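You operate a simulated robot arm through the tools that you are given. There is no shell and no other tool.

You are at the controls of a simulated robot arm. One attempt, no reset.

TASK
Put the black bobbin on top of the dirty filter on the top of the feed table. Then fetch the blue chock and set it on the upper shelf of the feed supplies rack. Then turn the mode dial to off. Then take the edge film roll on the sample bench top and put it away on the core shelf of the film rack. Then put one of the yellow-banded corner guards from the sample bench top on the top of the hose duct. Then take the medium steel block and put it on the worktop under the upper shelf of the feed supplies rack. Then stack the M8 machine foot from the sample bench top on top of the M12 machine foot. Then put two of the teal core caps from the sample bench top on top of the small teal-edged pack. The order counts. Set down upright: blue chock, medium steel block.

The check looks at the end state, three seconds after you hand in, the way a careful person would. Anything else that was tipped, shoved, dropped, spilled or broken makes it a failure. A push-on lid holds only when it is set on centred and level and pressed home; a screw cap is set on level and turned clockwise until tight.

THE ROBOT
A 7-joint arm with a two-finger parallel gripper on a trunk, on a base that drives. Base frame: it is fixed to the floor where the robot stands at the start and does not move with it; the origin is under the middle of the robot, x ahead of it, y to its left, z up. Units: m, degrees, N and s.
Its first joint turns from -166.0 to 166.0 degrees. Places, roughly: black bobbin (4x4x3 cm) [-2.2, 1.8, 0.9]; blue chock (10x8x9 cm) [-1.7, 1.2, 0.9]; core shelf of the film rack [-5.3, -6.9, 1]; dirty filter [-2, 2.25, 1]; edge film roll [0, 5.5, 1]; machine foot [0.5, 4.75, 0.75]; medium steel block [2, -3, 1.25]; mode dial [-2.8, 4.9, 1.1]; small teal-edged pack [0.25, 5.5, 0.75]; teal core cap (6x6x4 cm) [0.4, 5.6, 0.8]; top of the hose duct (50x13 cm) [-3.28, 4.78, 0.6]; upper shelf of the feed supplies rack (24x136 cm) [1.3, 1.7, 1.3]; worktop under the upper shelf of the feed supplies [1.3, 1.7, 0.9]; yellow-banded corner guard (7x7x4 cm) [0.3, 5.4, 0.8]. Payload 4.4 kg.
Tool frame: the origin (TCP) lies between the finger pads and is the grasp point; the fingertips stand 0.023 m ahead of it; z points along the fingers, y is the line along which they close. Largest opening 0.094 m; finger width 0.038, thickness 0.01; the body of the gripper, 0.054 by 0.096 m, starts 0.039 m behind the TCP.
Orientation is told as [roll, pitch, yaw] about the base's x, y, z axes, in that order, counted from this pose: with the fingers straight down and closing along the base's y, the tool's x points along the base's -x, its y along +y and its z along -z.

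THE INTERFACE
- The arm moves only by the tool move_arm. Its arguments are lists of equal length, an entry for each row: "offset": the shift along the base's x, y, z in units of 25 mm (1.0 is 25 mm), a list of three; "angular": the turn, a rotation vector about the base's x, y, z in units of 4 degrees (1.0 is 4 degrees), a list of three. In form: {"offset": [[tx, ty, tz], ...], "angular": [[ax, ay, az], ...]}. A call has 1 to 20 rows; each row shifts and turns the commanded pose from where the row before left it. "jaw" is the closure in counts, from 0 (fully open) to 255 (shut), set as the call begins (left out, the last holds). A call with a number of a shift or a turn outside -1 to 1 is refused whole. A row lasts 0.2 s, in which the tool goes at most 0.05 m and 8.6 degrees; a call with a longer step from one row to the next is refused whole, and so is a gripper value outside its range. Where a pose cannot be reached the arm comes as near as it can. A force on the tool above 40 N (or 10 N above the force at the start of the call, whichever is more), or a blocked arm, ends the call early, and 0.2 s more pass. Each finger travels about 0.108 m/s and halts on what it meets, pressing with about 25 N; the grip force reading is that of the motor and also rises with nothing between the fingers. The clock runs only during rows and for 0.2 s after the last one: add rows that do not move to give the fingers time. It gives the time, the measured TCP pose, the force on the tool (base axes), the opening and the grip force at its end, in the units of the frame above (readings bear some noise), with the torque about the TCP (base axes, N m) and any sound that the robot's microphone picked up.
- Cameras (640 x 400 px; columns grow to the right, rows downward): "scene" is now at [0.1809, 0.2112, 1.4641]; the picture's right is [-0.28, -0.96, 0.00], its down [-0.59, 0.18, -0.78] and it looks along [0.75, -0.22, -0.62] (base axes); focal length 269 px, centre (320, 200). "wrist" rides on the gripper at [0.086, 0.016, -0.075] in the tool frame; the picture's right is [-0.18, 0.98, 0.00], its down [-0.58, -0.11, -0.81] and it looks along [-0.79, -0.15, 0.59] (tool axes); focal length 243 px, centre (320, 200). There is no depth. A picture from a camera that has moved, and an enlarged one, comes with that camera's place and axes in the base frame and with its lens.
- get_image(camera): a new picture of that camera. The clock stands still meanwhile.
- base_move(legs): drives the robot by 1 to 6 legs, each [ahead, left, turn to the left] in m, m and degrees, along the robot's own axes; the way and the turn of a leg run together, so that a leg with both is an arc; at most 1.5 m and 180 degrees a leg. The arm and the cameras ride along, it lands a little off, and it stops where it bumps. It gives what a move gives.
- aim_head(pan, tilt): turns the head with the scene camera to pan (to the left, within 120 degrees either way) and tilt (down, from -29 to 69), counted from straight ahead of the robot. It gives what a move gives.
- enlarge(camera, box): a new picture of the part [left, top, right, bottom] of that camera's present view, enlarged. The clock stands still meanwhile.
- hand_in(): hands the job in; it is judged then, once.

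Nothing tells you exact positions but the pictures and the camera data. Unless the task says otherwise, let go and move clear before handing in.

The tools are called as name(argument=value, ...) on one line, values as JSON. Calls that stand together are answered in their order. move_arm: Moves the arm, as the interface text tells. Its arguments: {"type":"object","properties":{"offset":{"type":"array","items":{"type":"array","items":{"type":"number"}}},"angular":{"type":"array","items":{"type":"array","items":{"type":"number"}}},"jaw":{"type":"number"}},"required":["offset","angular"]} The other tools are called the same way: base_move (legs) drives the base; aim_head (pan, tilt) turns the head that bears the scene camera; get_image (camera) takes a picture; enlarge (camera, box) takes an enlarged picture of a part of a camera's view; hand_in () hands the job in.

At the start:

```text
clock: 0.0
position: [0.6336, -0.0408, 1.0606]
tool_rot: [0.0, -0.1, 0.0]
contact_force: [-0.2, -0.9, 0.6]
ft_torque: [-0.01, 0.0, 0.0]
grip_width: 0.0942
finger_force: 0.0
robot x, y, heading: [-0.001, -0.0067, -0.3]
head pan, tilt: [-16.5, 38.3]
```

scene: 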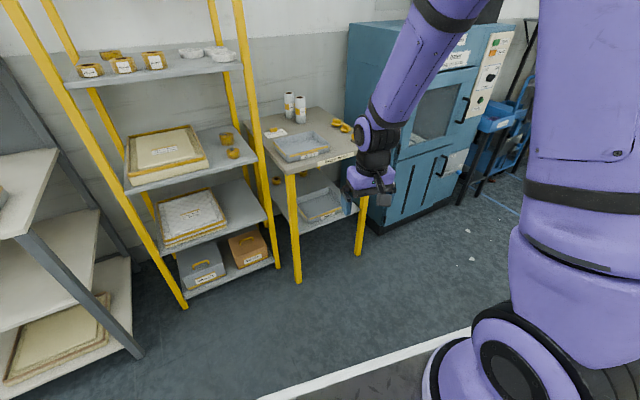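
wrist: 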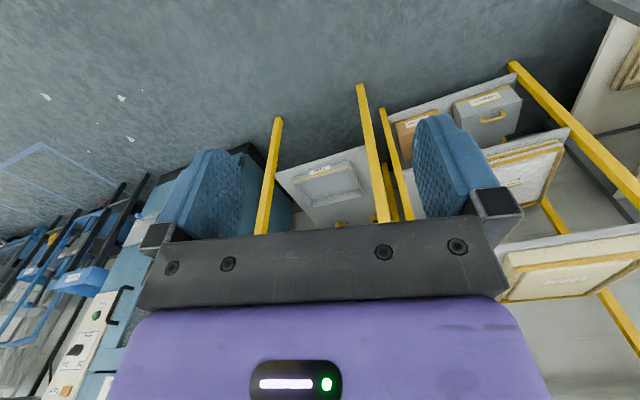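

I see racks and a bench ahead of the robot, with the arm stretched forward. I'll look around with the head first to map the room before driving.

aim_head(pan=110, tilt=20)

```text
clock: 2.1
position: [0.6334, -0.0416, 1.0593]
tool_rot: [0.1, 0.0, 0.0]
contact_force: [-0.3, -0.8, 0.4]
ft_torque: [-0.03, 0.02, 0.03]
grip_width: 0.0942
finger_force: 0.0
robot x, y, heading: [0.0001, -0.0011, 0.1]
head pan, tilt: [110.0, 20.0]
```

The head is now panned left; I take a picture to see the area to the left/behind.

get_image(camera="scene")

```text
taken
camera scene: at [0.0665, 0.3232, 1.493], right [0.94, 0.34, 0.0], down [0.12, -0.32, -0.94], along [-0.32, 0.88, -0.34], focal length 269 px, centre (320, 200)
```

scene: 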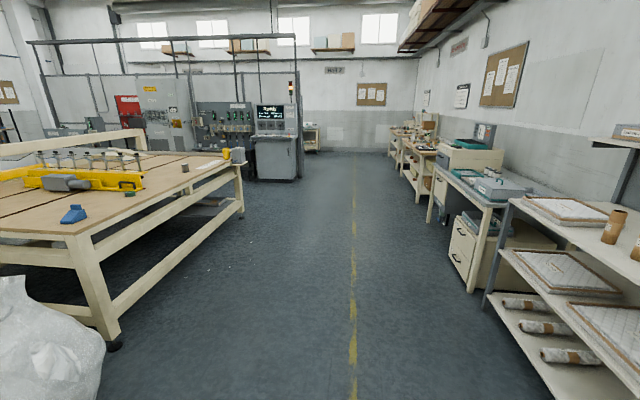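

The big table on the left is the feed table with the blue chock at its near corner; a console stands beyond. I'll zoom into parts.

enlarge(camera="scene", box=[0, 120, 260, 282])

enlarge(camera="scene", box=[180, 80, 340, 180])

enlarge(camera="scene", box=[380, 100, 640, 262])

```text
2.46 times, centred on (130, 201) of scene
camera zoom: at [0.0665, 0.3232, 1.493], right [0.94, 0.34, 0.0], down [0.12, -0.32, -0.94], along [-0.32, 0.88, -0.34], focal length 662 px, centre (788, 198)
```

zoom: 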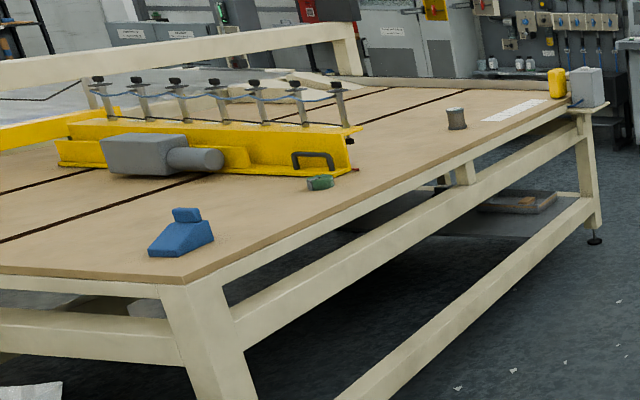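

```text
4.00 times, centred on (260, 130) of scene
camera zoom: at [0.0665, 0.3232, 1.493], right [0.94, 0.34, 0.0], down [0.12, -0.32, -0.94], along [-0.32, 0.88, -0.34], focal length 1076 px, centre (560, 480)
```

zoom: 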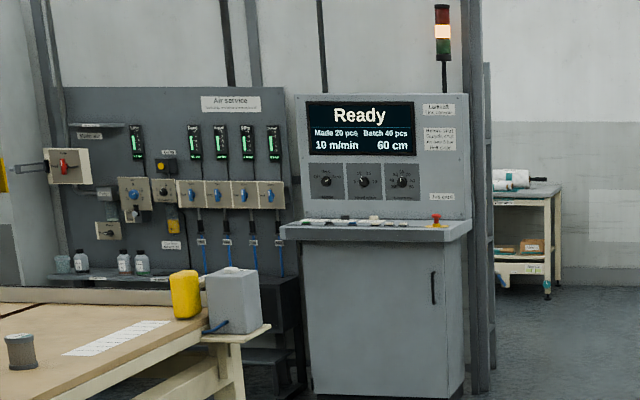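

```text
2.46 times, centred on (510, 181) of scene
camera zoom: at [0.0665, 0.3232, 1.493], right [0.94, 0.34, 0.0], down [0.12, -0.32, -0.94], along [-0.32, 0.88, -0.34], focal length 662 px, centre (-148, 247)
```

zoom: 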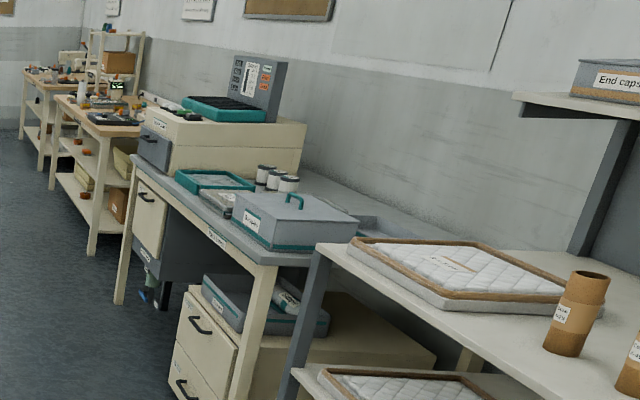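

The grey cylinder near (-1.9, 2.1) looks like the dirty filter, and the blue chock is at about (-1.65, 1.15). I'll look in other directions to map the room.

aim_head(pan=55, tilt=15)

get_image(camera="scene")

aim_head(pan=-60, tilt=15)

get_image(camera="scene")

aim_head(pan=-118, tilt=15)

get_image(camera="scene")

```text
clock: 3.3
position: [0.6334, -0.0409, 1.0599]
tool_rot: [0.0, 0.0, 0.0]
contact_force: [0.5, -0.7, 0.8]
ft_torque: [0.02, 0.03, -0.04]
grip_width: 0.0943
finger_force: 0.0
robot x, y, heading: [-0.0055, -0.0013, 0.1]
head pan, tilt: [55.0, 15.0]
```

```text
taken
camera scene: at [0.1518, 0.3122, 1.5012], right [0.82, -0.57, 0.0], down [-0.15, -0.21, -0.97], along [0.55, 0.79, -0.26], focal length 269 px, centre (320, 200)
```

scene: 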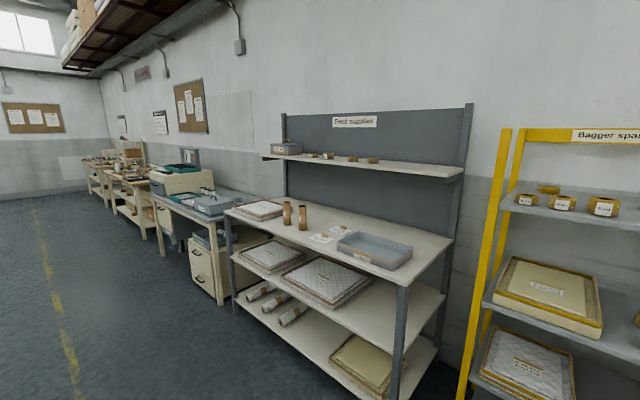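

```text
clock: 5.2
position: [0.6338, -0.0403, 1.0605]
tool_rot: [0.0, -0.1, 0.1]
contact_force: [0.0, -0.1, 0.6]
ft_torque: [-0.03, -0.02, 0.03]
grip_width: 0.094
finger_force: 0.0
robot x, y, heading: [-0.003, -0.0017, -0.0]
head pan, tilt: [-60.0, 15.0]
```

```text
taken
camera scene: at [0.1451, 0.1548, 1.5012], right [-0.87, -0.5, 0.0], down [-0.13, 0.22, -0.97], along [0.48, -0.84, -0.26], focal length 269 px, centre (320, 200)
```

scene: 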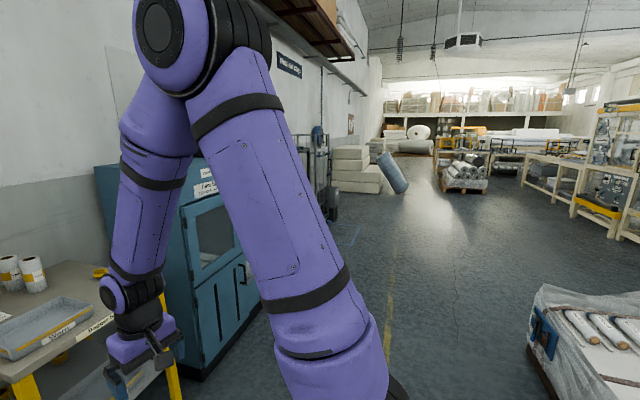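

```text
clock: 6.5
position: [0.6335, -0.0417, 1.0596]
tool_rot: [-0.1, 0.0, 0.0]
contact_force: [-0.2, 0.2, -0.4]
ft_torque: [0.0, 0.0, -0.01]
grip_width: 0.0938
finger_force: 0.0
robot x, y, heading: [-0.0006, 0.0006, -0.1]
head pan, tilt: [-118.0, 15.0]
```

```text
taken
camera scene: at [0.0545, 0.1532, 1.5012], right [-0.88, 0.47, 0.0], down [0.12, 0.23, -0.97], along [-0.45, -0.85, -0.26], focal length 269 px, centre (320, 200)
```

scene: 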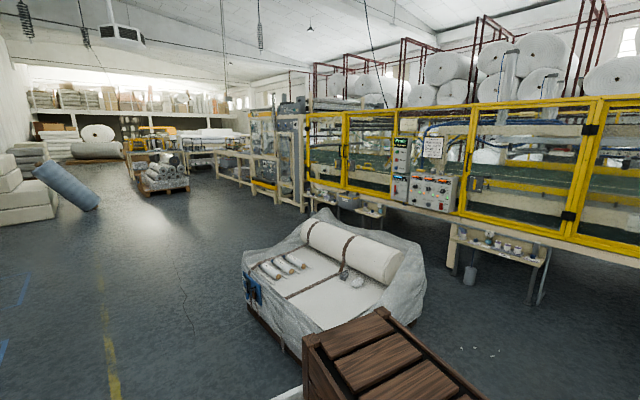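

The feed supplies rack is on the left ahead, the film/bagger area elsewhere. I'll look down at my own base to learn its footprint.

aim_head(pan=0, tilt=69)

get_image(camera="scene")

aim_head(pan=90, tilt=60)

get_image(camera="scene")

aim_head(pan=120, tilt=40)

get_image(camera="scene")

```text
clock: 8.5
position: [0.6335, -0.0416, 1.06]
tool_rot: [0.0, 0.0, -0.1]
contact_force: [0.1, -0.3, -0.2]
ft_torque: [0.02, -0.01, -0.01]
grip_width: 0.0939
finger_force: 0.1
robot x, y, heading: [0.0004, -0.0012, 0.1]
head pan, tilt: [0.0, 68.8]
```

```text
taken
camera scene: at [0.1542, 0.2357, 1.4255], right [0.0, -1.0, 0.0], down [-0.93, 0.0, -0.36], along [0.36, 0.0, -0.93], focal length 269 px, centre (320, 200)
```

scene: 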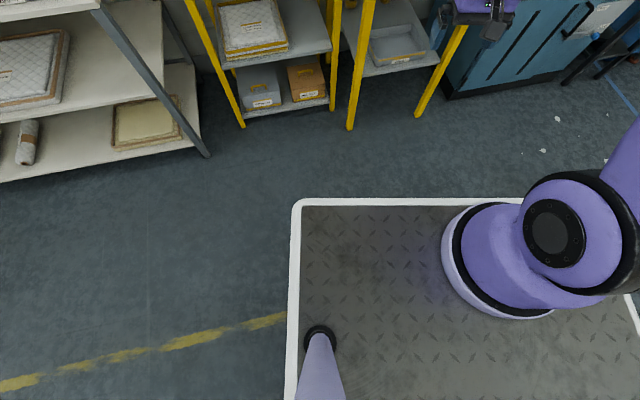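

```text
clock: 10.1
position: [0.6328, -0.0395, 1.0599]
tool_rot: [0.0, 0.0, 0.0]
contact_force: [0.0, 0.3, 0.2]
ft_torque: [0.02, 0.03, 0.02]
grip_width: 0.0941
finger_force: 0.0
robot x, y, heading: [-0.0015, -0.0012, 0.3]
head pan, tilt: [90.0, 60.0]
```

```text
taken
camera scene: at [0.0984, 0.3023, 1.4349], right [1.0, 0.0, 0.0], down [0.0, -0.87, -0.5], along [0.0, 0.5, -0.87], focal length 269 px, centre (320, 200)
```

scene: 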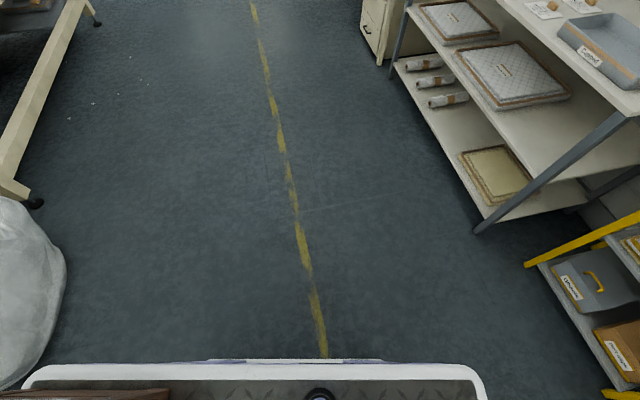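

```text
clock: 11.1
position: [0.6337, -0.0401, 1.0603]
tool_rot: [0.0, -0.1, 0.0]
contact_force: [-0.6, 0.3, -0.5]
ft_torque: [-0.01, 0.02, 0.02]
grip_width: 0.0941
finger_force: 0.1
robot x, y, heading: [-0.0005, 0.0014, -0.1]
head pan, tilt: [120.0, 40.0]
```

```text
taken
camera scene: at [0.0559, 0.3093, 1.4616], right [0.87, 0.5, 0.0], down [0.32, -0.56, -0.77], along [-0.38, 0.66, -0.64], focal length 269 px, centre (320, 200)
```

scene: 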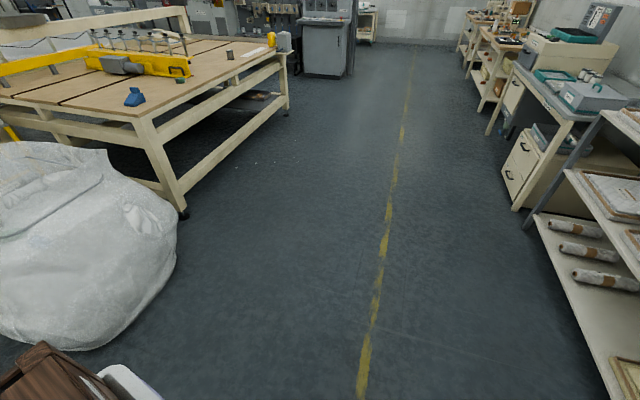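

The robot is a roughly 0.7 × 0.57 m cart with its deck at about 0.95 m; the room is turned about 13° from my base frame. I'll drive up the aisle and turn to face the feed table.

base_move(legs=[[0, 1.5, 0], [-0.3, 0.3, 0], [0, 0, -167.3]])

aim_head(pan=0, tilt=25)

get_image(camera="scene")

```text
clock: 27.5
position: [-0.9303, 1.6863, 1.0599]
tool_rot: [0.0, 0.0, -166.9]
contact_force: [0.6, -0.4, -0.1]
ft_torque: [-0.02, 0.01, -0.02]
grip_width: 0.0937
finger_force: 0.2
robot x, y, heading: [-0.3047, 1.7884, -167.1]
head pan, tilt: [120.0, 40.0]
```

```text
clock: 29.5
position: [-0.9289, 1.6862, 1.0597]
tool_rot: [-0.1, 0.0, -167.0]
contact_force: [-0.1, -0.2, 0.6]
ft_torque: [0.03, 0.01, 0.02]
grip_width: 0.0939
finger_force: 0.1
robot x, y, heading: [-0.3026, 1.7904, -167.0]
head pan, tilt: [0.0, 25.0]
```

```text
taken
camera scene: at [-0.4392, 1.5179, 1.4849], right [-0.23, 0.97, 0.0], down [0.41, 0.1, -0.91], along [-0.88, -0.21, -0.42], focal length 269 px, centre (320, 200)
```

scene: 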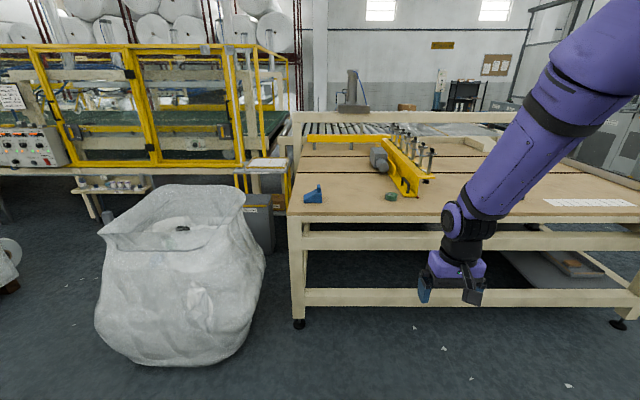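

I now face the table; the arm hides part of it. I'll zoom in on the table top.

enlarge(camera="scene", box=[280, 120, 460, 232])

enlarge(camera="scene", box=[440, 120, 640, 245])

```text
3.56 times, centred on (370, 176) of scene
camera zoom: at [-0.4392, 1.5179, 1.4849], right [-0.23, 0.97, 0.0], down [0.41, 0.1, -0.91], along [-0.88, -0.21, -0.42], focal length 957 px, centre (142, 285)
```

zoom: 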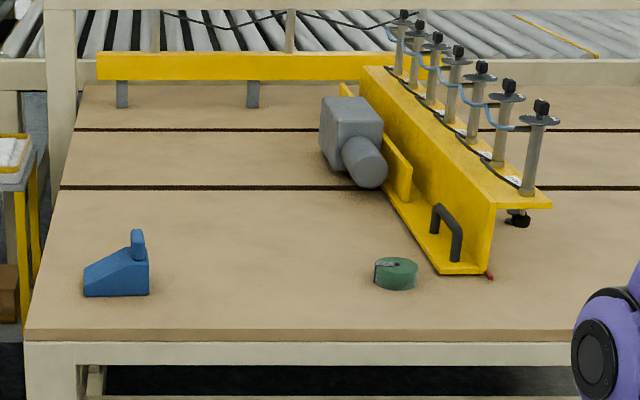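

```text
3.20 times, centred on (540, 182) of scene
camera zoom: at [-0.4392, 1.5179, 1.4849], right [-0.23, 0.97, 0.0], down [0.41, 0.1, -0.91], along [-0.88, -0.21, -0.42], focal length 861 px, centre (-384, 256)
```

zoom: 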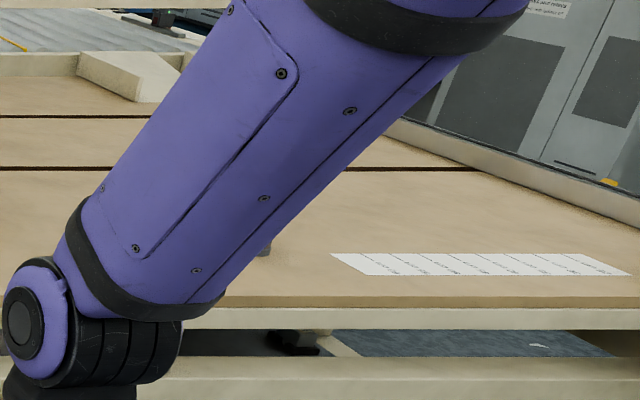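

The black thing by the last sensor post at the end of the yellow bar may be the bobbin, partly hidden. I'll move closer for a better view.

base_move(legs=[[0.4, -0.55, 0]])

aim_head(pan=0, tilt=30)

get_image(camera="scene")

get_image(camera="wrist")

```text
clock: 33.3
position: [-1.4466, 2.13, 1.0605]
tool_rot: [0.0, 0.0, -166.8]
contact_force: [0.3, 0.0, 0.3]
ft_torque: [0.03, -0.03, 0.04]
grip_width: 0.0937
finger_force: 0.1
robot x, y, heading: [-0.8237, 2.2351, -166.9]
head pan, tilt: [0.0, 25.0]
```

```text
clock: 33.9
position: [-1.4468, 2.13, 1.0599]
tool_rot: [0.1, 0.0, -166.7]
contact_force: [0.1, -0.2, 0.2]
ft_torque: [0.0, -0.01, -0.04]
grip_width: 0.0939
finger_force: 0.0
robot x, y, heading: [-0.8186, 2.2331, -167.0]
head pan, tilt: [0.0, 30.0]
```

```text
taken
camera scene: at [-0.9549, 1.9628, 1.477], right [-0.23, 0.97, 0.0], down [0.49, 0.11, -0.87], along [-0.84, -0.2, -0.5], focal length 269 px, centre (320, 200)
```

scene: 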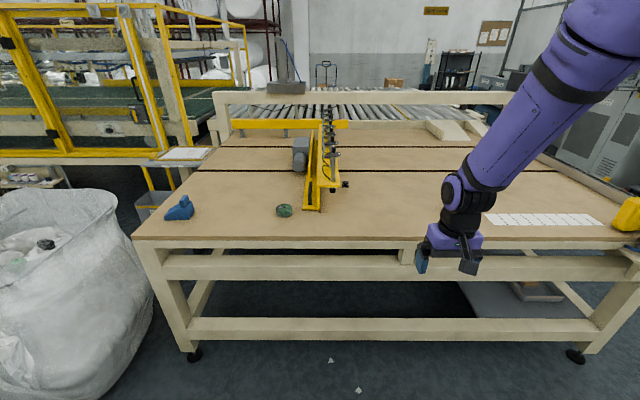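

```text
taken
camera wrist: at [-1.3585, 2.1324, 1.1338], right [0.04, -1.0, 0.0], down [-0.59, -0.03, 0.81], along [-0.81, -0.04, -0.59], focal length 243 px, centre (320, 200)
```

wrist: 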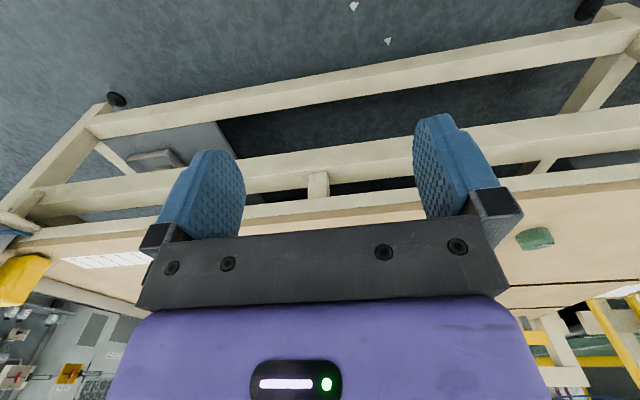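

The gripper hides the filter now. I'll zoom on the end of the yellow bar to identify the bobbin.

enlarge(camera="scene", box=[260, 100, 388, 220])

enlarge(camera="scene", box=[400, 160, 560, 270])

```text
3.33 times, centred on (324, 160) of scene
camera zoom: at [-0.9549, 1.9628, 1.477], right [-0.23, 0.97, 0.0], down [0.49, 0.11, -0.87], along [-0.84, -0.2, -0.5], focal length 897 px, centre (307, 333)
```

zoom: 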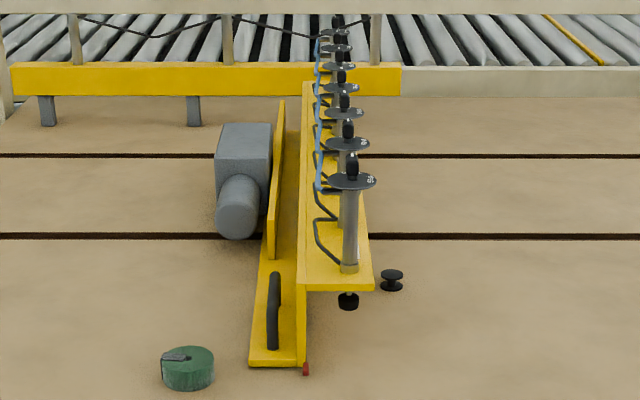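

```text
3.64 times, centred on (480, 215) of scene
camera zoom: at [-0.9549, 1.9628, 1.477], right [-0.23, 0.97, 0.0], down [0.49, 0.11, -0.87], along [-0.84, -0.2, -0.5], focal length 978 px, centre (-262, 146)
```

zoom: 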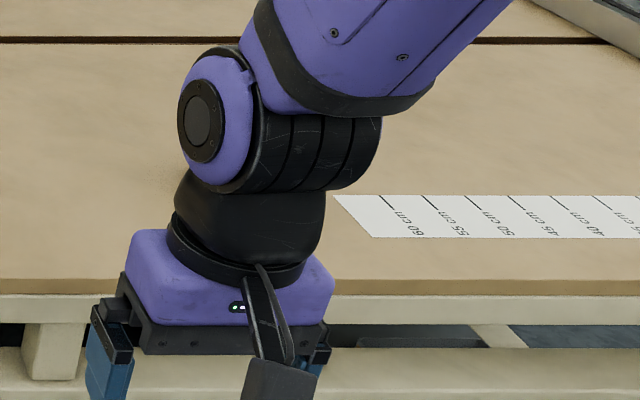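

The black spool at about (-2.18, 1.81) just right of the yellow bar is the bobbin; the table top is near z≈0.845. I'll move closer, about 0.42 m.

base_move(legs=[[0.42, -0.05, 0]])

aim_head(pan=0, tilt=40)

get_image(camera="scene")

get_image(camera="wrist")

```text
clock: 36.5
position: [-1.8675, 2.0848, 1.0587]
tool_rot: [0.0, 0.0, -166.9]
contact_force: [-0.3, 0.2, -0.5]
ft_torque: [0.0, 0.01, 0.0]
grip_width: 0.0942
finger_force: 0.1
robot x, y, heading: [-1.2383, 2.1874, -167.0]
head pan, tilt: [0.0, 30.0]
```

```text
clock: 37.2
position: [-1.8669, 2.0847, 1.0591]
tool_rot: [0.0, 0.0, -166.9]
contact_force: [1.0, -0.6, 0.2]
ft_torque: [-0.01, -0.01, -0.03]
grip_width: 0.0941
finger_force: 0.0
robot x, y, heading: [-1.2438, 2.1894, -166.8]
head pan, tilt: [0.0, 40.0]
```

```text
taken
camera scene: at [-1.3699, 1.9176, 1.4617], right [-0.23, 0.97, 0.0], down [0.63, 0.15, -0.77], along [-0.75, -0.17, -0.64], focal length 269 px, centre (320, 200)
```

scene: 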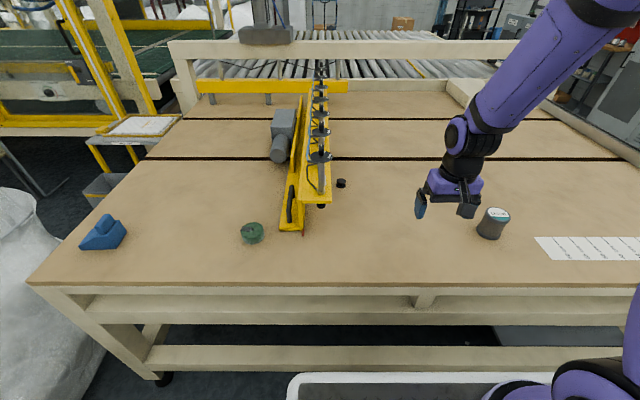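

```text
taken
camera wrist: at [-1.7787, 2.0862, 1.1338], right [0.04, -1.0, 0.0], down [-0.59, -0.03, 0.81], along [-0.81, -0.04, -0.59], focal length 243 px, centre (320, 200)
```

wrist: 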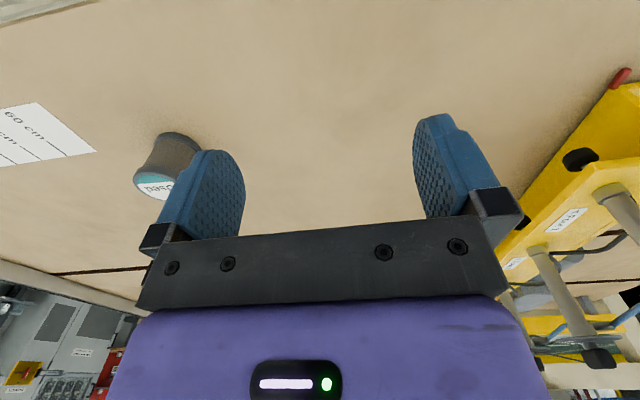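

Now both bobbin and filter are visible: the filter cylinder right of the gripper and the spool left. I'll zoom for accurate positions.

enlarge(camera="scene", box=[440, 185, 540, 248])

enlarge(camera="scene", box=[280, 140, 380, 202])

```text
6.35 times, centred on (490, 216) of scene
camera zoom: at [-1.3699, 1.9176, 1.4617], right [-0.23, 0.97, 0.0], down [0.63, 0.15, -0.77], along [-0.75, -0.17, -0.64], focal length 1708 px, centre (-759, 95)
```

zoom: 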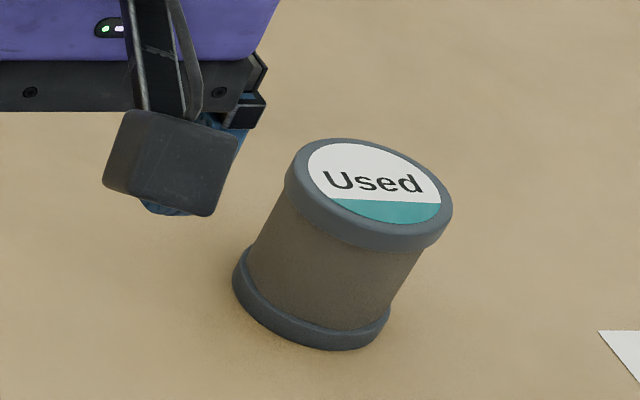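

```text
6.40 times, centred on (330, 171) of scene
camera zoom: at [-1.3699, 1.9176, 1.4617], right [-0.23, 0.97, 0.0], down [0.63, 0.15, -0.77], along [-0.75, -0.17, -0.64], focal length 1722 px, centre (256, 386)
```

zoom: 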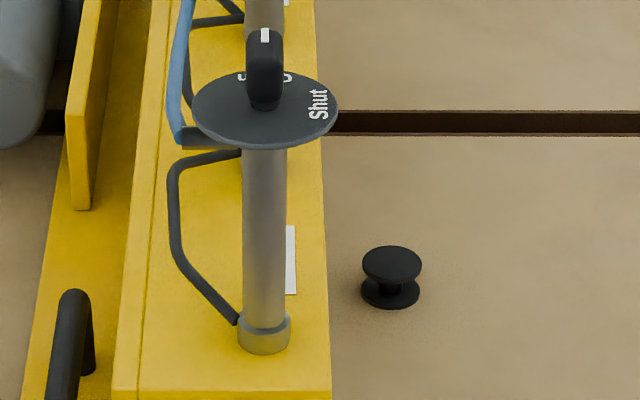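

Bobbin measured at about (-2.183, 1.810, 0.860) beside the yellow valve bar, filter at (-2.055, 2.299) with top near z 0.916. I'll edge 0.12 m closer to the table, then approach with the gripper leaning away from the valves.

base_move(legs=[[0.12, 0, 0]])

get_image(camera="scene")

```text
clock: 38.5
position: [-1.9833, 2.0566, 1.061]
tool_rot: [0.0, -0.1, -166.9]
contact_force: [-0.6, 0.4, 0.3]
ft_torque: [-0.01, 0.0, -0.01]
grip_width: 0.094
finger_force: 0.1
robot x, y, heading: [-1.3564, 2.1643, -166.7]
head pan, tilt: [0.0, 40.0]
```

```text
taken
camera scene: at [-1.4872, 1.8906, 1.4616], right [-0.23, 0.97, 0.0], down [0.63, 0.15, -0.77], along [-0.75, -0.17, -0.64], focal length 269 px, centre (320, 200)
```

scene: 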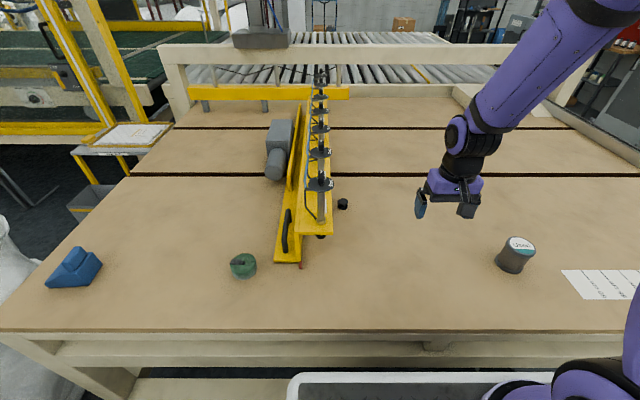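

Let me refine the bobbin and filter positions from this closer viewpoint.

enlarge(camera="scene", box=[300, 170, 380, 220])

enlarge(camera="scene", box=[480, 225, 560, 275])

```text
8.00 times, centred on (340, 195) of scene
camera zoom: at [-1.4872, 1.8906, 1.4616], right [-0.23, 0.97, 0.0], down [0.63, 0.15, -0.77], along [-0.75, -0.17, -0.64], focal length 2152 px, centre (160, 240)
```

zoom: 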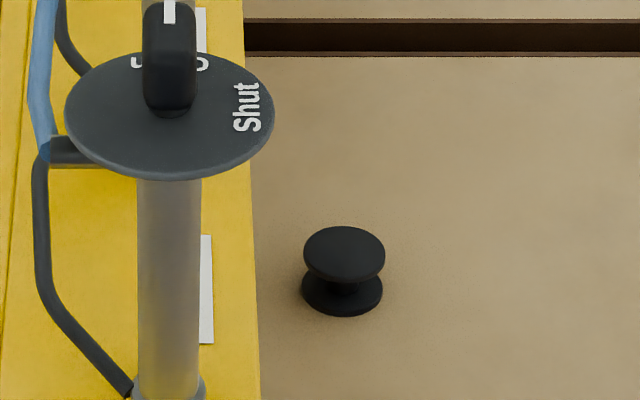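

```text
8.00 times, centred on (520, 250) of scene
camera zoom: at [-1.4872, 1.8906, 1.4616], right [-0.23, 0.97, 0.0], down [0.63, 0.15, -0.77], along [-0.75, -0.17, -0.64], focal length 2152 px, centre (-1280, -200)
```

zoom: 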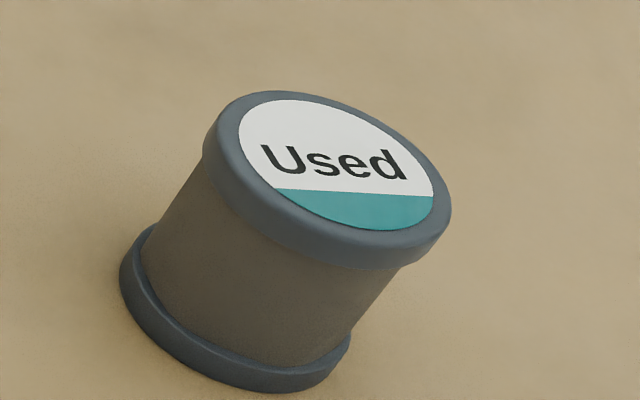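

Bobbin refined to (-2.184, 1.808), filter (-2.057, 2.301, top 0.916). I'll turn the gripper about 90° so it closes along the bar, with the wrist camera away from the valves.

move_arm(offset=[[0, 0, 0.2], [0, 0, 0.2], [0, 0, 0.2], [0, 0, 0.2], [0, 0, 0.2], [0, 0, 0], [0, 0, 0], [0, 0, 0], [0, 0, 0], [0, 0, 0], [0, 0, 0], [0, 0, 0], [0, 0, 0], [0, 0, 0], [0, 0, 0], [0, 0, 0], [0, 0, 0], [0, 0, 0], [0, 0, 0], [0, 0, 0]], angular=[[0, 0, 1], [0, 0, 1], [0, 0, 1], [0, 0, 1], [0, 0, 1], [0, 0, 1], [0, 0, 1], [0, 0, 1], [0, 0, 1], [0, 0, 1], [0, 0, 1], [0, 0, 1], [0, 0, 1], [0, 0, 1], [0, 0, 1], [0, 0, 1], [0, 0, 1], [0, 0, 1], [0, 0, 1], [0, 0, 1]], jaw=0)

get_image(camera="scene")

```text
clock: 42.7
position: [-1.9843, 2.0577, 1.0834]
tool_rot: [0.0, 0.0, -86.9]
contact_force: [-0.3, 0.5, 0.4]
ft_torque: [0.0, 0.03, -0.02]
grip_width: 0.0938
finger_force: 0.0
robot x, y, heading: [-1.358, 2.1624, -166.9]
head pan, tilt: [0.0, 40.0]
```

```text
taken
camera scene: at [-1.4871, 1.8906, 1.4616], right [-0.23, 0.97, 0.0], down [0.63, 0.15, -0.77], along [-0.75, -0.17, -0.64], focal length 269 px, centre (320, 200)
```

scene: 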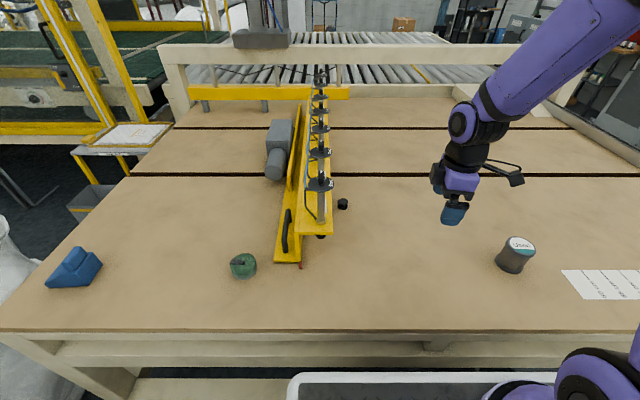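

The wrist is turned with its camera away from the valves. Next I finish the yaw, lean the tool 20°, and go to the pre-grasp point above the bobbin.

move_arm(offset=[[0, 0, 0], [0, 0, 0], [0, 0, 0], [-0.5, 0, 0], [-0.7, -0.5, 0], [-0.7, -0.7, 0], [-0.8, -0.8, -0.2], [-0.8, -0.8, -0.2], [-0.8, -0.8, -0.4], [-0.8, -0.8, -0.4], [-0.8, -0.8, -0.4], [-0.8, -0.8, -0.4], [-0.8, -0.8, -0.4], [-0.98, -0.8, -0.4], [0, 0, 0]], angular=[[0, 0, 0.833], [0, 0, 0.833], [0, 0, 0.833], [-0.974, -0.227, 0], [-0.974, -0.227, 0], [-0.974, -0.227, 0], [-0.974, -0.227, 0], [-0.974, -0.227, 0], [0, 0, 0], [0, 0, 0], [0, 0, 0], [0, 0, 0], [0, 0, 0], [0, 0, 0], [0, 0, 0]])

get_image(camera="scene")

get_image(camera="wrist")

```text
clock: 45.9
position: [-2.1967, 1.8675, 1.0156]
tool_rot: [-0.1, -20.0, -77.0]
contact_force: [-0.6, 0.3, -0.5]
ft_torque: [0.0, 0.03, 0.0]
grip_width: 0.0939
finger_force: 0.1
robot x, y, heading: [-1.3602, 2.1588, -167.0]
head pan, tilt: [0.0, 40.0]
```

```text
taken
camera scene: at [-1.487, 1.8906, 1.4616], right [-0.23, 0.97, 0.0], down [0.63, 0.15, -0.77], along [-0.75, -0.17, -0.64], focal length 269 px, centre (320, 200)
```

scene: 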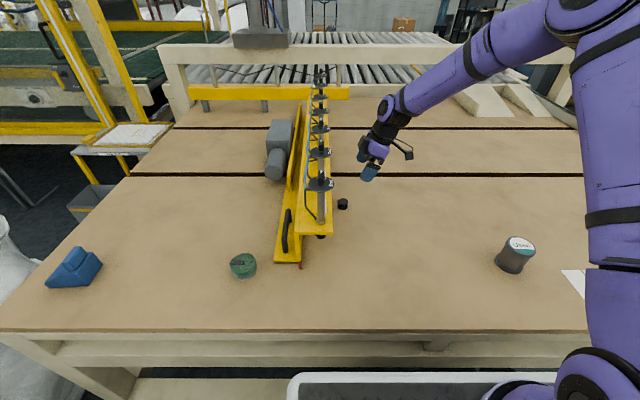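

```text
taken
camera wrist: at [-2.204, 1.9736, 1.0552], right [1.0, 0.05, 0.06], down [-0.05, -0.29, 0.96], along [0.07, -0.96, -0.28], focal length 243 px, centre (320, 200)
```

wrist: 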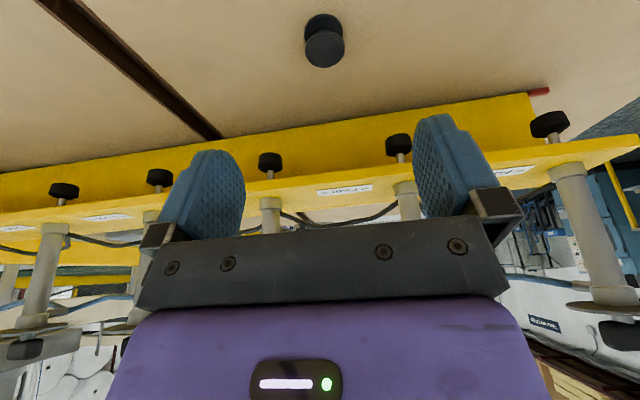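

The wrist view confirms the bobbin at about (-2.18, 1.807). I reduce the lean to 10° and descend over it with open fingers.

move_arm(offset=[[0.18, -0.6, -0.3], [0.18, -0.6, -0.3], [0.19, -0.6, -0.3], [0, -0.1, -0.7], [0, -0.1, -0.7], [0, -0.1, -0.7], [0, -0.1, -0.6], [0, -0.1, -0.6], [0, -0.08, -0.5], [0, 0, -0.4], [0, 0, -0.3], [0, 0, 0]], angular=[[0.811, 0.189, 0], [0.811, 0.189, 0], [0.811, 0.189, 0], [0, 0, 0], [0, 0, 0], [0, 0, 0], [0, 0, 0], [0, 0, 0], [0, 0, 0], [0, 0, 0], [0, 0, 0], [0, 0, 0]])

get_image(camera="wrist")

enlarge(camera="scene", box=[290, 140, 410, 215])

```text
clock: 48.5
position: [-2.1838, 1.8085, 0.8793]
tool_rot: [0.0, -10.0, -76.9]
contact_force: [0.0, 1.0, 0.1]
ft_torque: [0.02, 0.0, 0.01]
grip_width: 0.094
finger_force: 0.1
robot x, y, heading: [-1.3568, 2.1608, -167.0]
head pan, tilt: [0.0, 40.0]
```

```text
taken
camera wrist: at [-2.1888, 1.9057, 0.9373], right [1.0, 0.05, 0.03], down [-0.01, -0.45, 0.9], along [0.06, -0.89, -0.44], focal length 243 px, centre (320, 200)
```

wrist: 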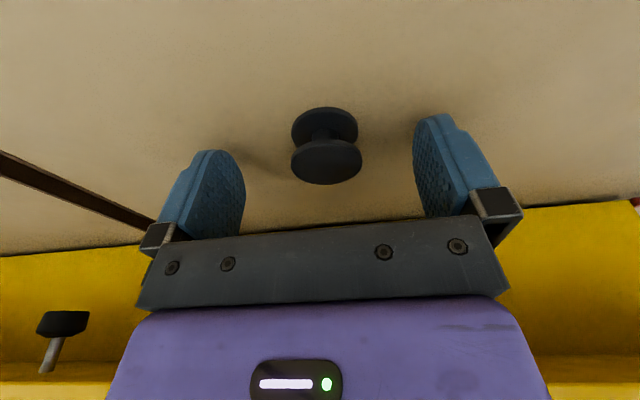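

```text
5.33 times, centred on (350, 178) of scene
camera zoom: at [-1.4871, 1.8906, 1.4616], right [-0.23, 0.97, 0.0], down [0.63, 0.15, -0.77], along [-0.75, -0.17, -0.64], focal length 1435 px, centre (160, 320)
```

zoom: 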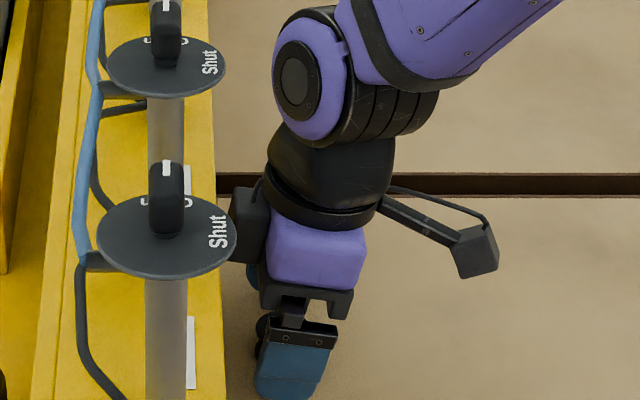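

The bobbin sits between the open fingers. I shift 5 mm, lower 7 mm, and close.

move_arm(offset=[[-0.04, 0.19, -0.1], [0, 0, -0.1], [0, 0, -0.1], [0, 0, 0]], angular=[[0, 0, 0], [0, 0, 0], [0, 0, 0], [0, 0, 0]])

move_arm(offset=[[0, 0, 0], [0, 0, 0], [0, 0, 0], [0, 0, 0], [0, 0, 0]], angular=[[0, 0, 0], [0, 0, 0], [0, 0, 0], [0, 0, 0], [0, 0, 0]], jaw=255)

get_image(camera="wrist")

```text
clock: 49.4
position: [-2.1834, 1.8125, 0.8761]
tool_rot: [-0.1, -10.1, -77.0]
contact_force: [9.9, 7.5, 15.2]
ft_torque: [0.55, -0.94, 0.03]
grip_width: 0.0941
finger_force: 0.0
robot x, y, heading: [-1.3576, 2.1589, -167.0]
head pan, tilt: [0.0, 40.0]
stopped in row 4: the force on the tool passed its limit at 42 N (the readings are from after the stop); the commanded pose is now the measured one
```

```text
clock: 50.6
position: [-2.1846, 1.8113, 0.8751]
tool_rot: [-0.3, -10.1, -76.9]
contact_force: [-5.5, -6.9, 20.0]
ft_torque: [0.15, -0.17, -0.09]
grip_width: 0.0335
finger_force: 25.4
robot x, y, heading: [-1.3567, 2.1612, -167.1]
head pan, tilt: [0.0, 40.0]
```

```text
taken
camera wrist: at [-2.1903, 1.9095, 0.9334], right [1.0, 0.04, 0.03], down [0.0, -0.44, 0.9], along [0.05, -0.9, -0.44], focal length 243 px, centre (320, 200)
```

wrist: 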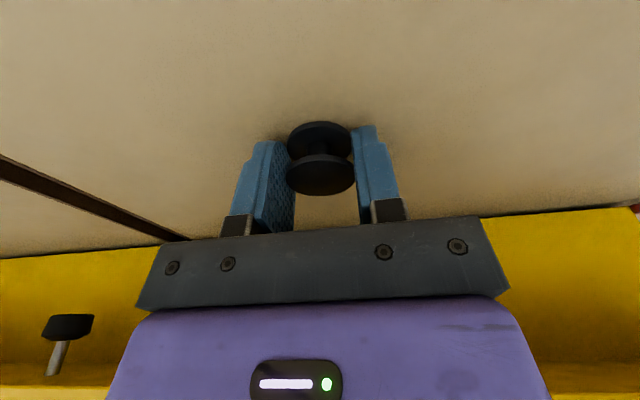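

The bobbin is gripped (width 33.5 mm); the table is at about z 0.849. I lift it clear, then carry it over the filter.

move_arm(offset=[[0, 0, 0.3], [0, 0.1, 0.6], [0, 0.1, 0.8], [0, 0.1, 1], [0, 0.1, 1], [0, 0.1, 1], [0, 0.1, 1], [0, 0, 0.8]], angular=[[0, 0, 0], [0, 0, 0], [0, 0, 0], [0, 0, 0], [0, 0, 0], [0, 0, 0], [0, 0, 0], [0, 0, 0]])

get_image(camera="wrist")

```text
clock: 52.4
position: [-2.185, 1.8264, 1.0356]
tool_rot: [-0.1, -10.1, -77.0]
contact_force: [-0.4, 0.3, -0.2]
ft_torque: [0.02, -0.01, 0.02]
grip_width: 0.0334
finger_force: 25.2
robot x, y, heading: [-1.3574, 2.163, -167.0]
head pan, tilt: [0.0, 40.0]
```

```text
taken
camera wrist: at [-2.1906, 1.9246, 1.0943], right [1.0, 0.04, 0.03], down [-0.01, -0.44, 0.9], along [0.05, -0.89, -0.44], focal length 243 px, centre (320, 200)
```

wrist: 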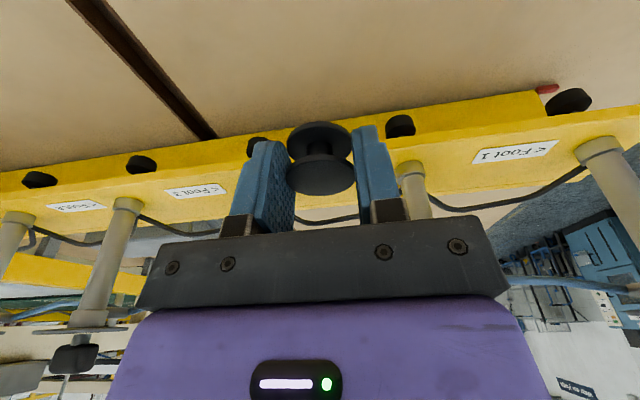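

The bobbin is held securely. I carry it over above the filter at height.

move_arm(offset=[[0.258, 0.939, 0], [0.258, 0.939, 0], [0.258, 0.939, 0], [0.258, 0.939, 0], [0.258, 0.939, 0], [0.258, 0.939, 0], [0.258, 0.939, 0], [0.258, 0.939, 0], [0.258, 0.939, 0], [0.258, 0.939, 0], [0.258, 0.939, 0], [0.258, 0.939, 0], [0.258, 0.939, 0], [0.258, 0.939, 0], [0.258, 0.939, 0], [0.258, 0.939, 0], [0.258, 0.939, 0], [0.258, 0.939, 0], [0.258, 0.939, 0], [0.258, 0.939, 0]], angular=[[0, 0, 0], [0, 0, 0], [0, 0, 0], [0, 0, 0], [0, 0, 0], [0, 0, 0], [0, 0, 0], [0, 0, 0], [0, 0, 0], [0, 0, 0], [0, 0, 0], [0, 0, 0], [0, 0, 0], [0, 0, 0], [0, 0, 0], [0, 0, 0], [0, 0, 0], [0, 0, 0], [0, 0, 0], [0, 0, 0]])

get_image(camera="wrist")

enlarge(camera="scene", box=[440, 160, 600, 285])

```text
clock: 56.6
position: [-2.0553, 2.2964, 1.037]
tool_rot: [-0.1, -10.1, -76.9]
contact_force: [-0.1, -0.5, -1.3]
ft_torque: [-0.01, 0.0, -0.01]
grip_width: 0.0333
finger_force: 25.1
robot x, y, heading: [-1.3547, 2.1647, -166.7]
head pan, tilt: [0.0, 40.0]
```

```text
taken
camera wrist: at [-2.0611, 2.394, 1.0944], right [1.0, 0.05, 0.03], down [-0.01, -0.44, 0.9], along [0.05, -0.89, -0.44], focal length 243 px, centre (320, 200)
```

wrist: 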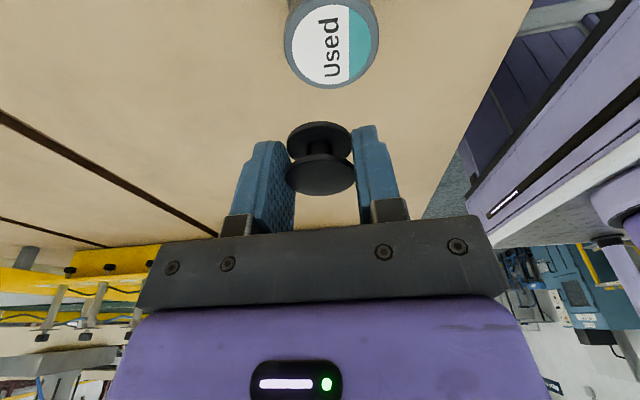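

```text
3.20 times, centred on (520, 222) of scene
camera zoom: at [-1.4871, 1.8904, 1.4616], right [-0.23, 0.97, 0.0], down [0.63, 0.15, -0.77], along [-0.75, -0.17, -0.64], focal length 861 px, centre (-320, 128)
```

zoom: 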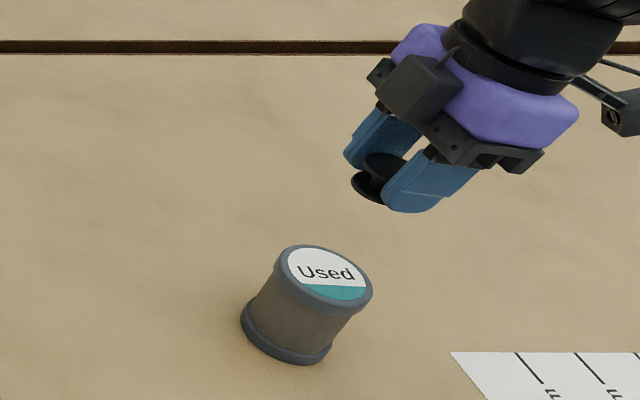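

Comparing both cameras puts the filter centre nearer (-2.043, 2.292) with top about z 0.928. I correct the position and descend to just above it for a check.

move_arm(offset=[[0.25, -0.19, -0.2], [0.24, -0.19, -0.4], [0, 0, -0.6], [0, 0, -0.6], [0, 0, -0.4], [0, 0, -0.2], [0, 0, 0]], angular=[[0, 0, 0], [0, 0, 0], [0, 0, 0], [0, 0, 0], [0, 0, 0], [0, 0, 0], [0, 0, 0]])

get_image(camera="wrist")

enlarge(camera="scene", box=[470, 190, 570, 270])

```text
clock: 58.2
position: [-2.0415, 2.2862, 0.9774]
tool_rot: [-0.1, -10.1, -76.9]
contact_force: [-0.1, -0.7, 0.1]
ft_torque: [-0.02, -0.01, -0.01]
grip_width: 0.0333
finger_force: 24.9
robot x, y, heading: [-1.3556, 2.1569, -166.9]
head pan, tilt: [0.0, 40.0]
```

```text
taken
camera wrist: at [-2.0476, 2.3853, 1.0346], right [1.0, 0.04, 0.03], down [-0.01, -0.44, 0.9], along [0.05, -0.89, -0.44], focal length 243 px, centre (320, 200)
```

wrist: 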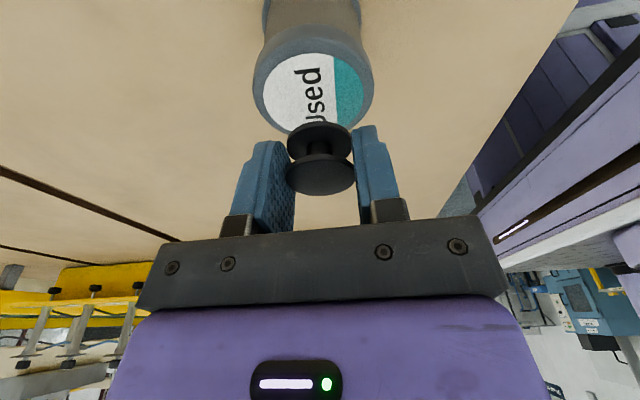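

```text
5.00 times, centred on (520, 230) of scene
camera zoom: at [-1.4871, 1.8907, 1.4616], right [-0.23, 0.97, 0.0], down [0.63, 0.15, -0.77], along [-0.75, -0.17, -0.64], focal length 1345 px, centre (-680, 50)
```

zoom: 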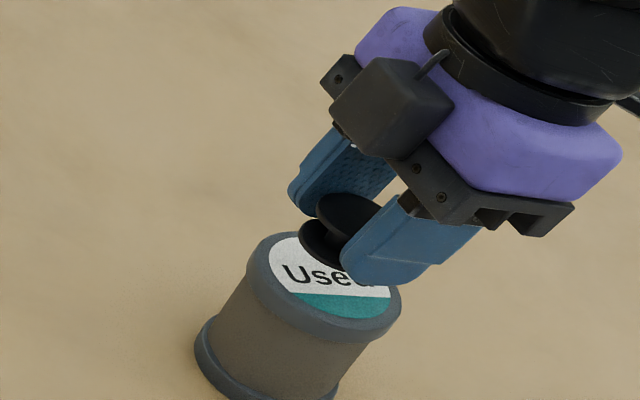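

Aligned over the filter. I descend gently, watching the force.

move_arm(offset=[[0, 0, -0.2], [0, 0, -0.2], [0, 0, -0.15], [0, 0, -0.1], [0, 0, -0.08], [0, 0, 0]], angular=[[0, 0, 0], [0, 0, 0], [0, 0, 0], [0, 0, 0], [0, 0, 0], [0, 0, 0]])

get_image(camera="wrist")

enlarge(camera="scene", box=[470, 190, 570, 270])

```text
clock: 59.6
position: [-2.042, 2.288, 0.9597]
tool_rot: [0.0, -10.0, -77.1]
contact_force: [1.1, -1.1, -0.1]
ft_torque: [-0.01, 0.0, -0.01]
grip_width: 0.0332
finger_force: 25.3
robot x, y, heading: [-1.3602, 2.1554, -167.0]
head pan, tilt: [0.0, 40.0]
```

```text
taken
camera wrist: at [-2.0477, 2.3856, 1.0166], right [1.0, 0.04, 0.03], down [-0.01, -0.44, 0.9], along [0.05, -0.89, -0.44], focal length 243 px, centre (320, 200)
```

wrist: 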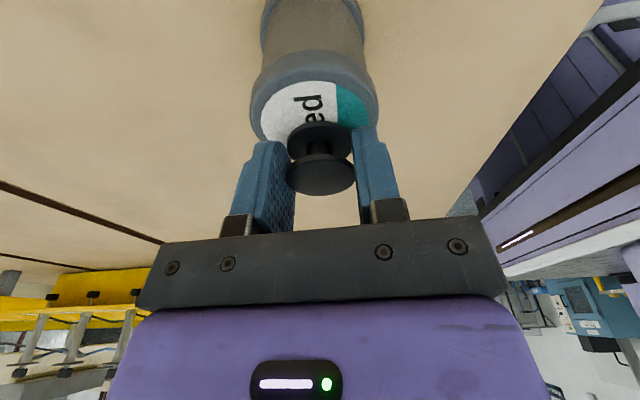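

```text
5.00 times, centred on (520, 230) of scene
camera zoom: at [-1.4871, 1.8907, 1.4616], right [-0.23, 0.97, 0.0], down [0.63, 0.15, -0.77], along [-0.75, -0.17, -0.64], focal length 1345 px, centre (-680, 50)
```

zoom: 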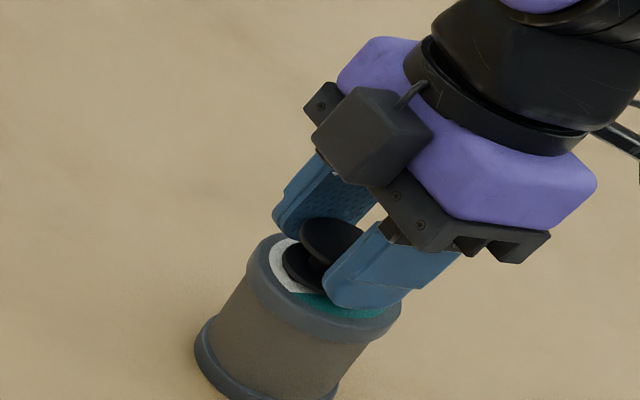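

Still no contact; a few more millimetres down.

move_arm(offset=[[0, 0, -0.08], [0, 0, -0.08], [0, 0, -0.06], [0, 0, 0]], angular=[[0, 0, 0], [0, 0, 0], [0, 0, 0], [0, 0, 0]])

enlarge(camera="scene", box=[485, 210, 565, 260])

```text
clock: 60.6
position: [-2.0421, 2.2862, 0.954]
tool_rot: [-0.3, -10.2, -76.9]
contact_force: [0.2, 1.9, 15.2]
ft_torque: [0.29, -0.08, -0.01]
grip_width: 0.0334
finger_force: 24.7
robot x, y, heading: [-1.3556, 2.1591, -167.0]
head pan, tilt: [0.0, 40.0]
```

```text
8.00 times, centred on (525, 235) of scene
camera zoom: at [-1.4866, 1.8907, 1.4617], right [-0.23, 0.97, 0.0], down [0.63, 0.15, -0.77], along [-0.75, -0.17, -0.64], focal length 2152 px, centre (-1320, -80)
```

zoom: 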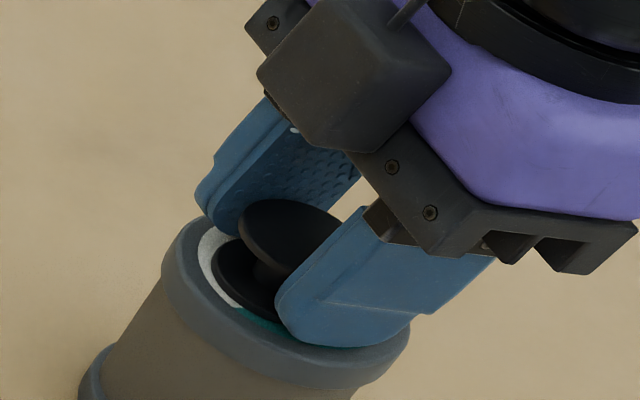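

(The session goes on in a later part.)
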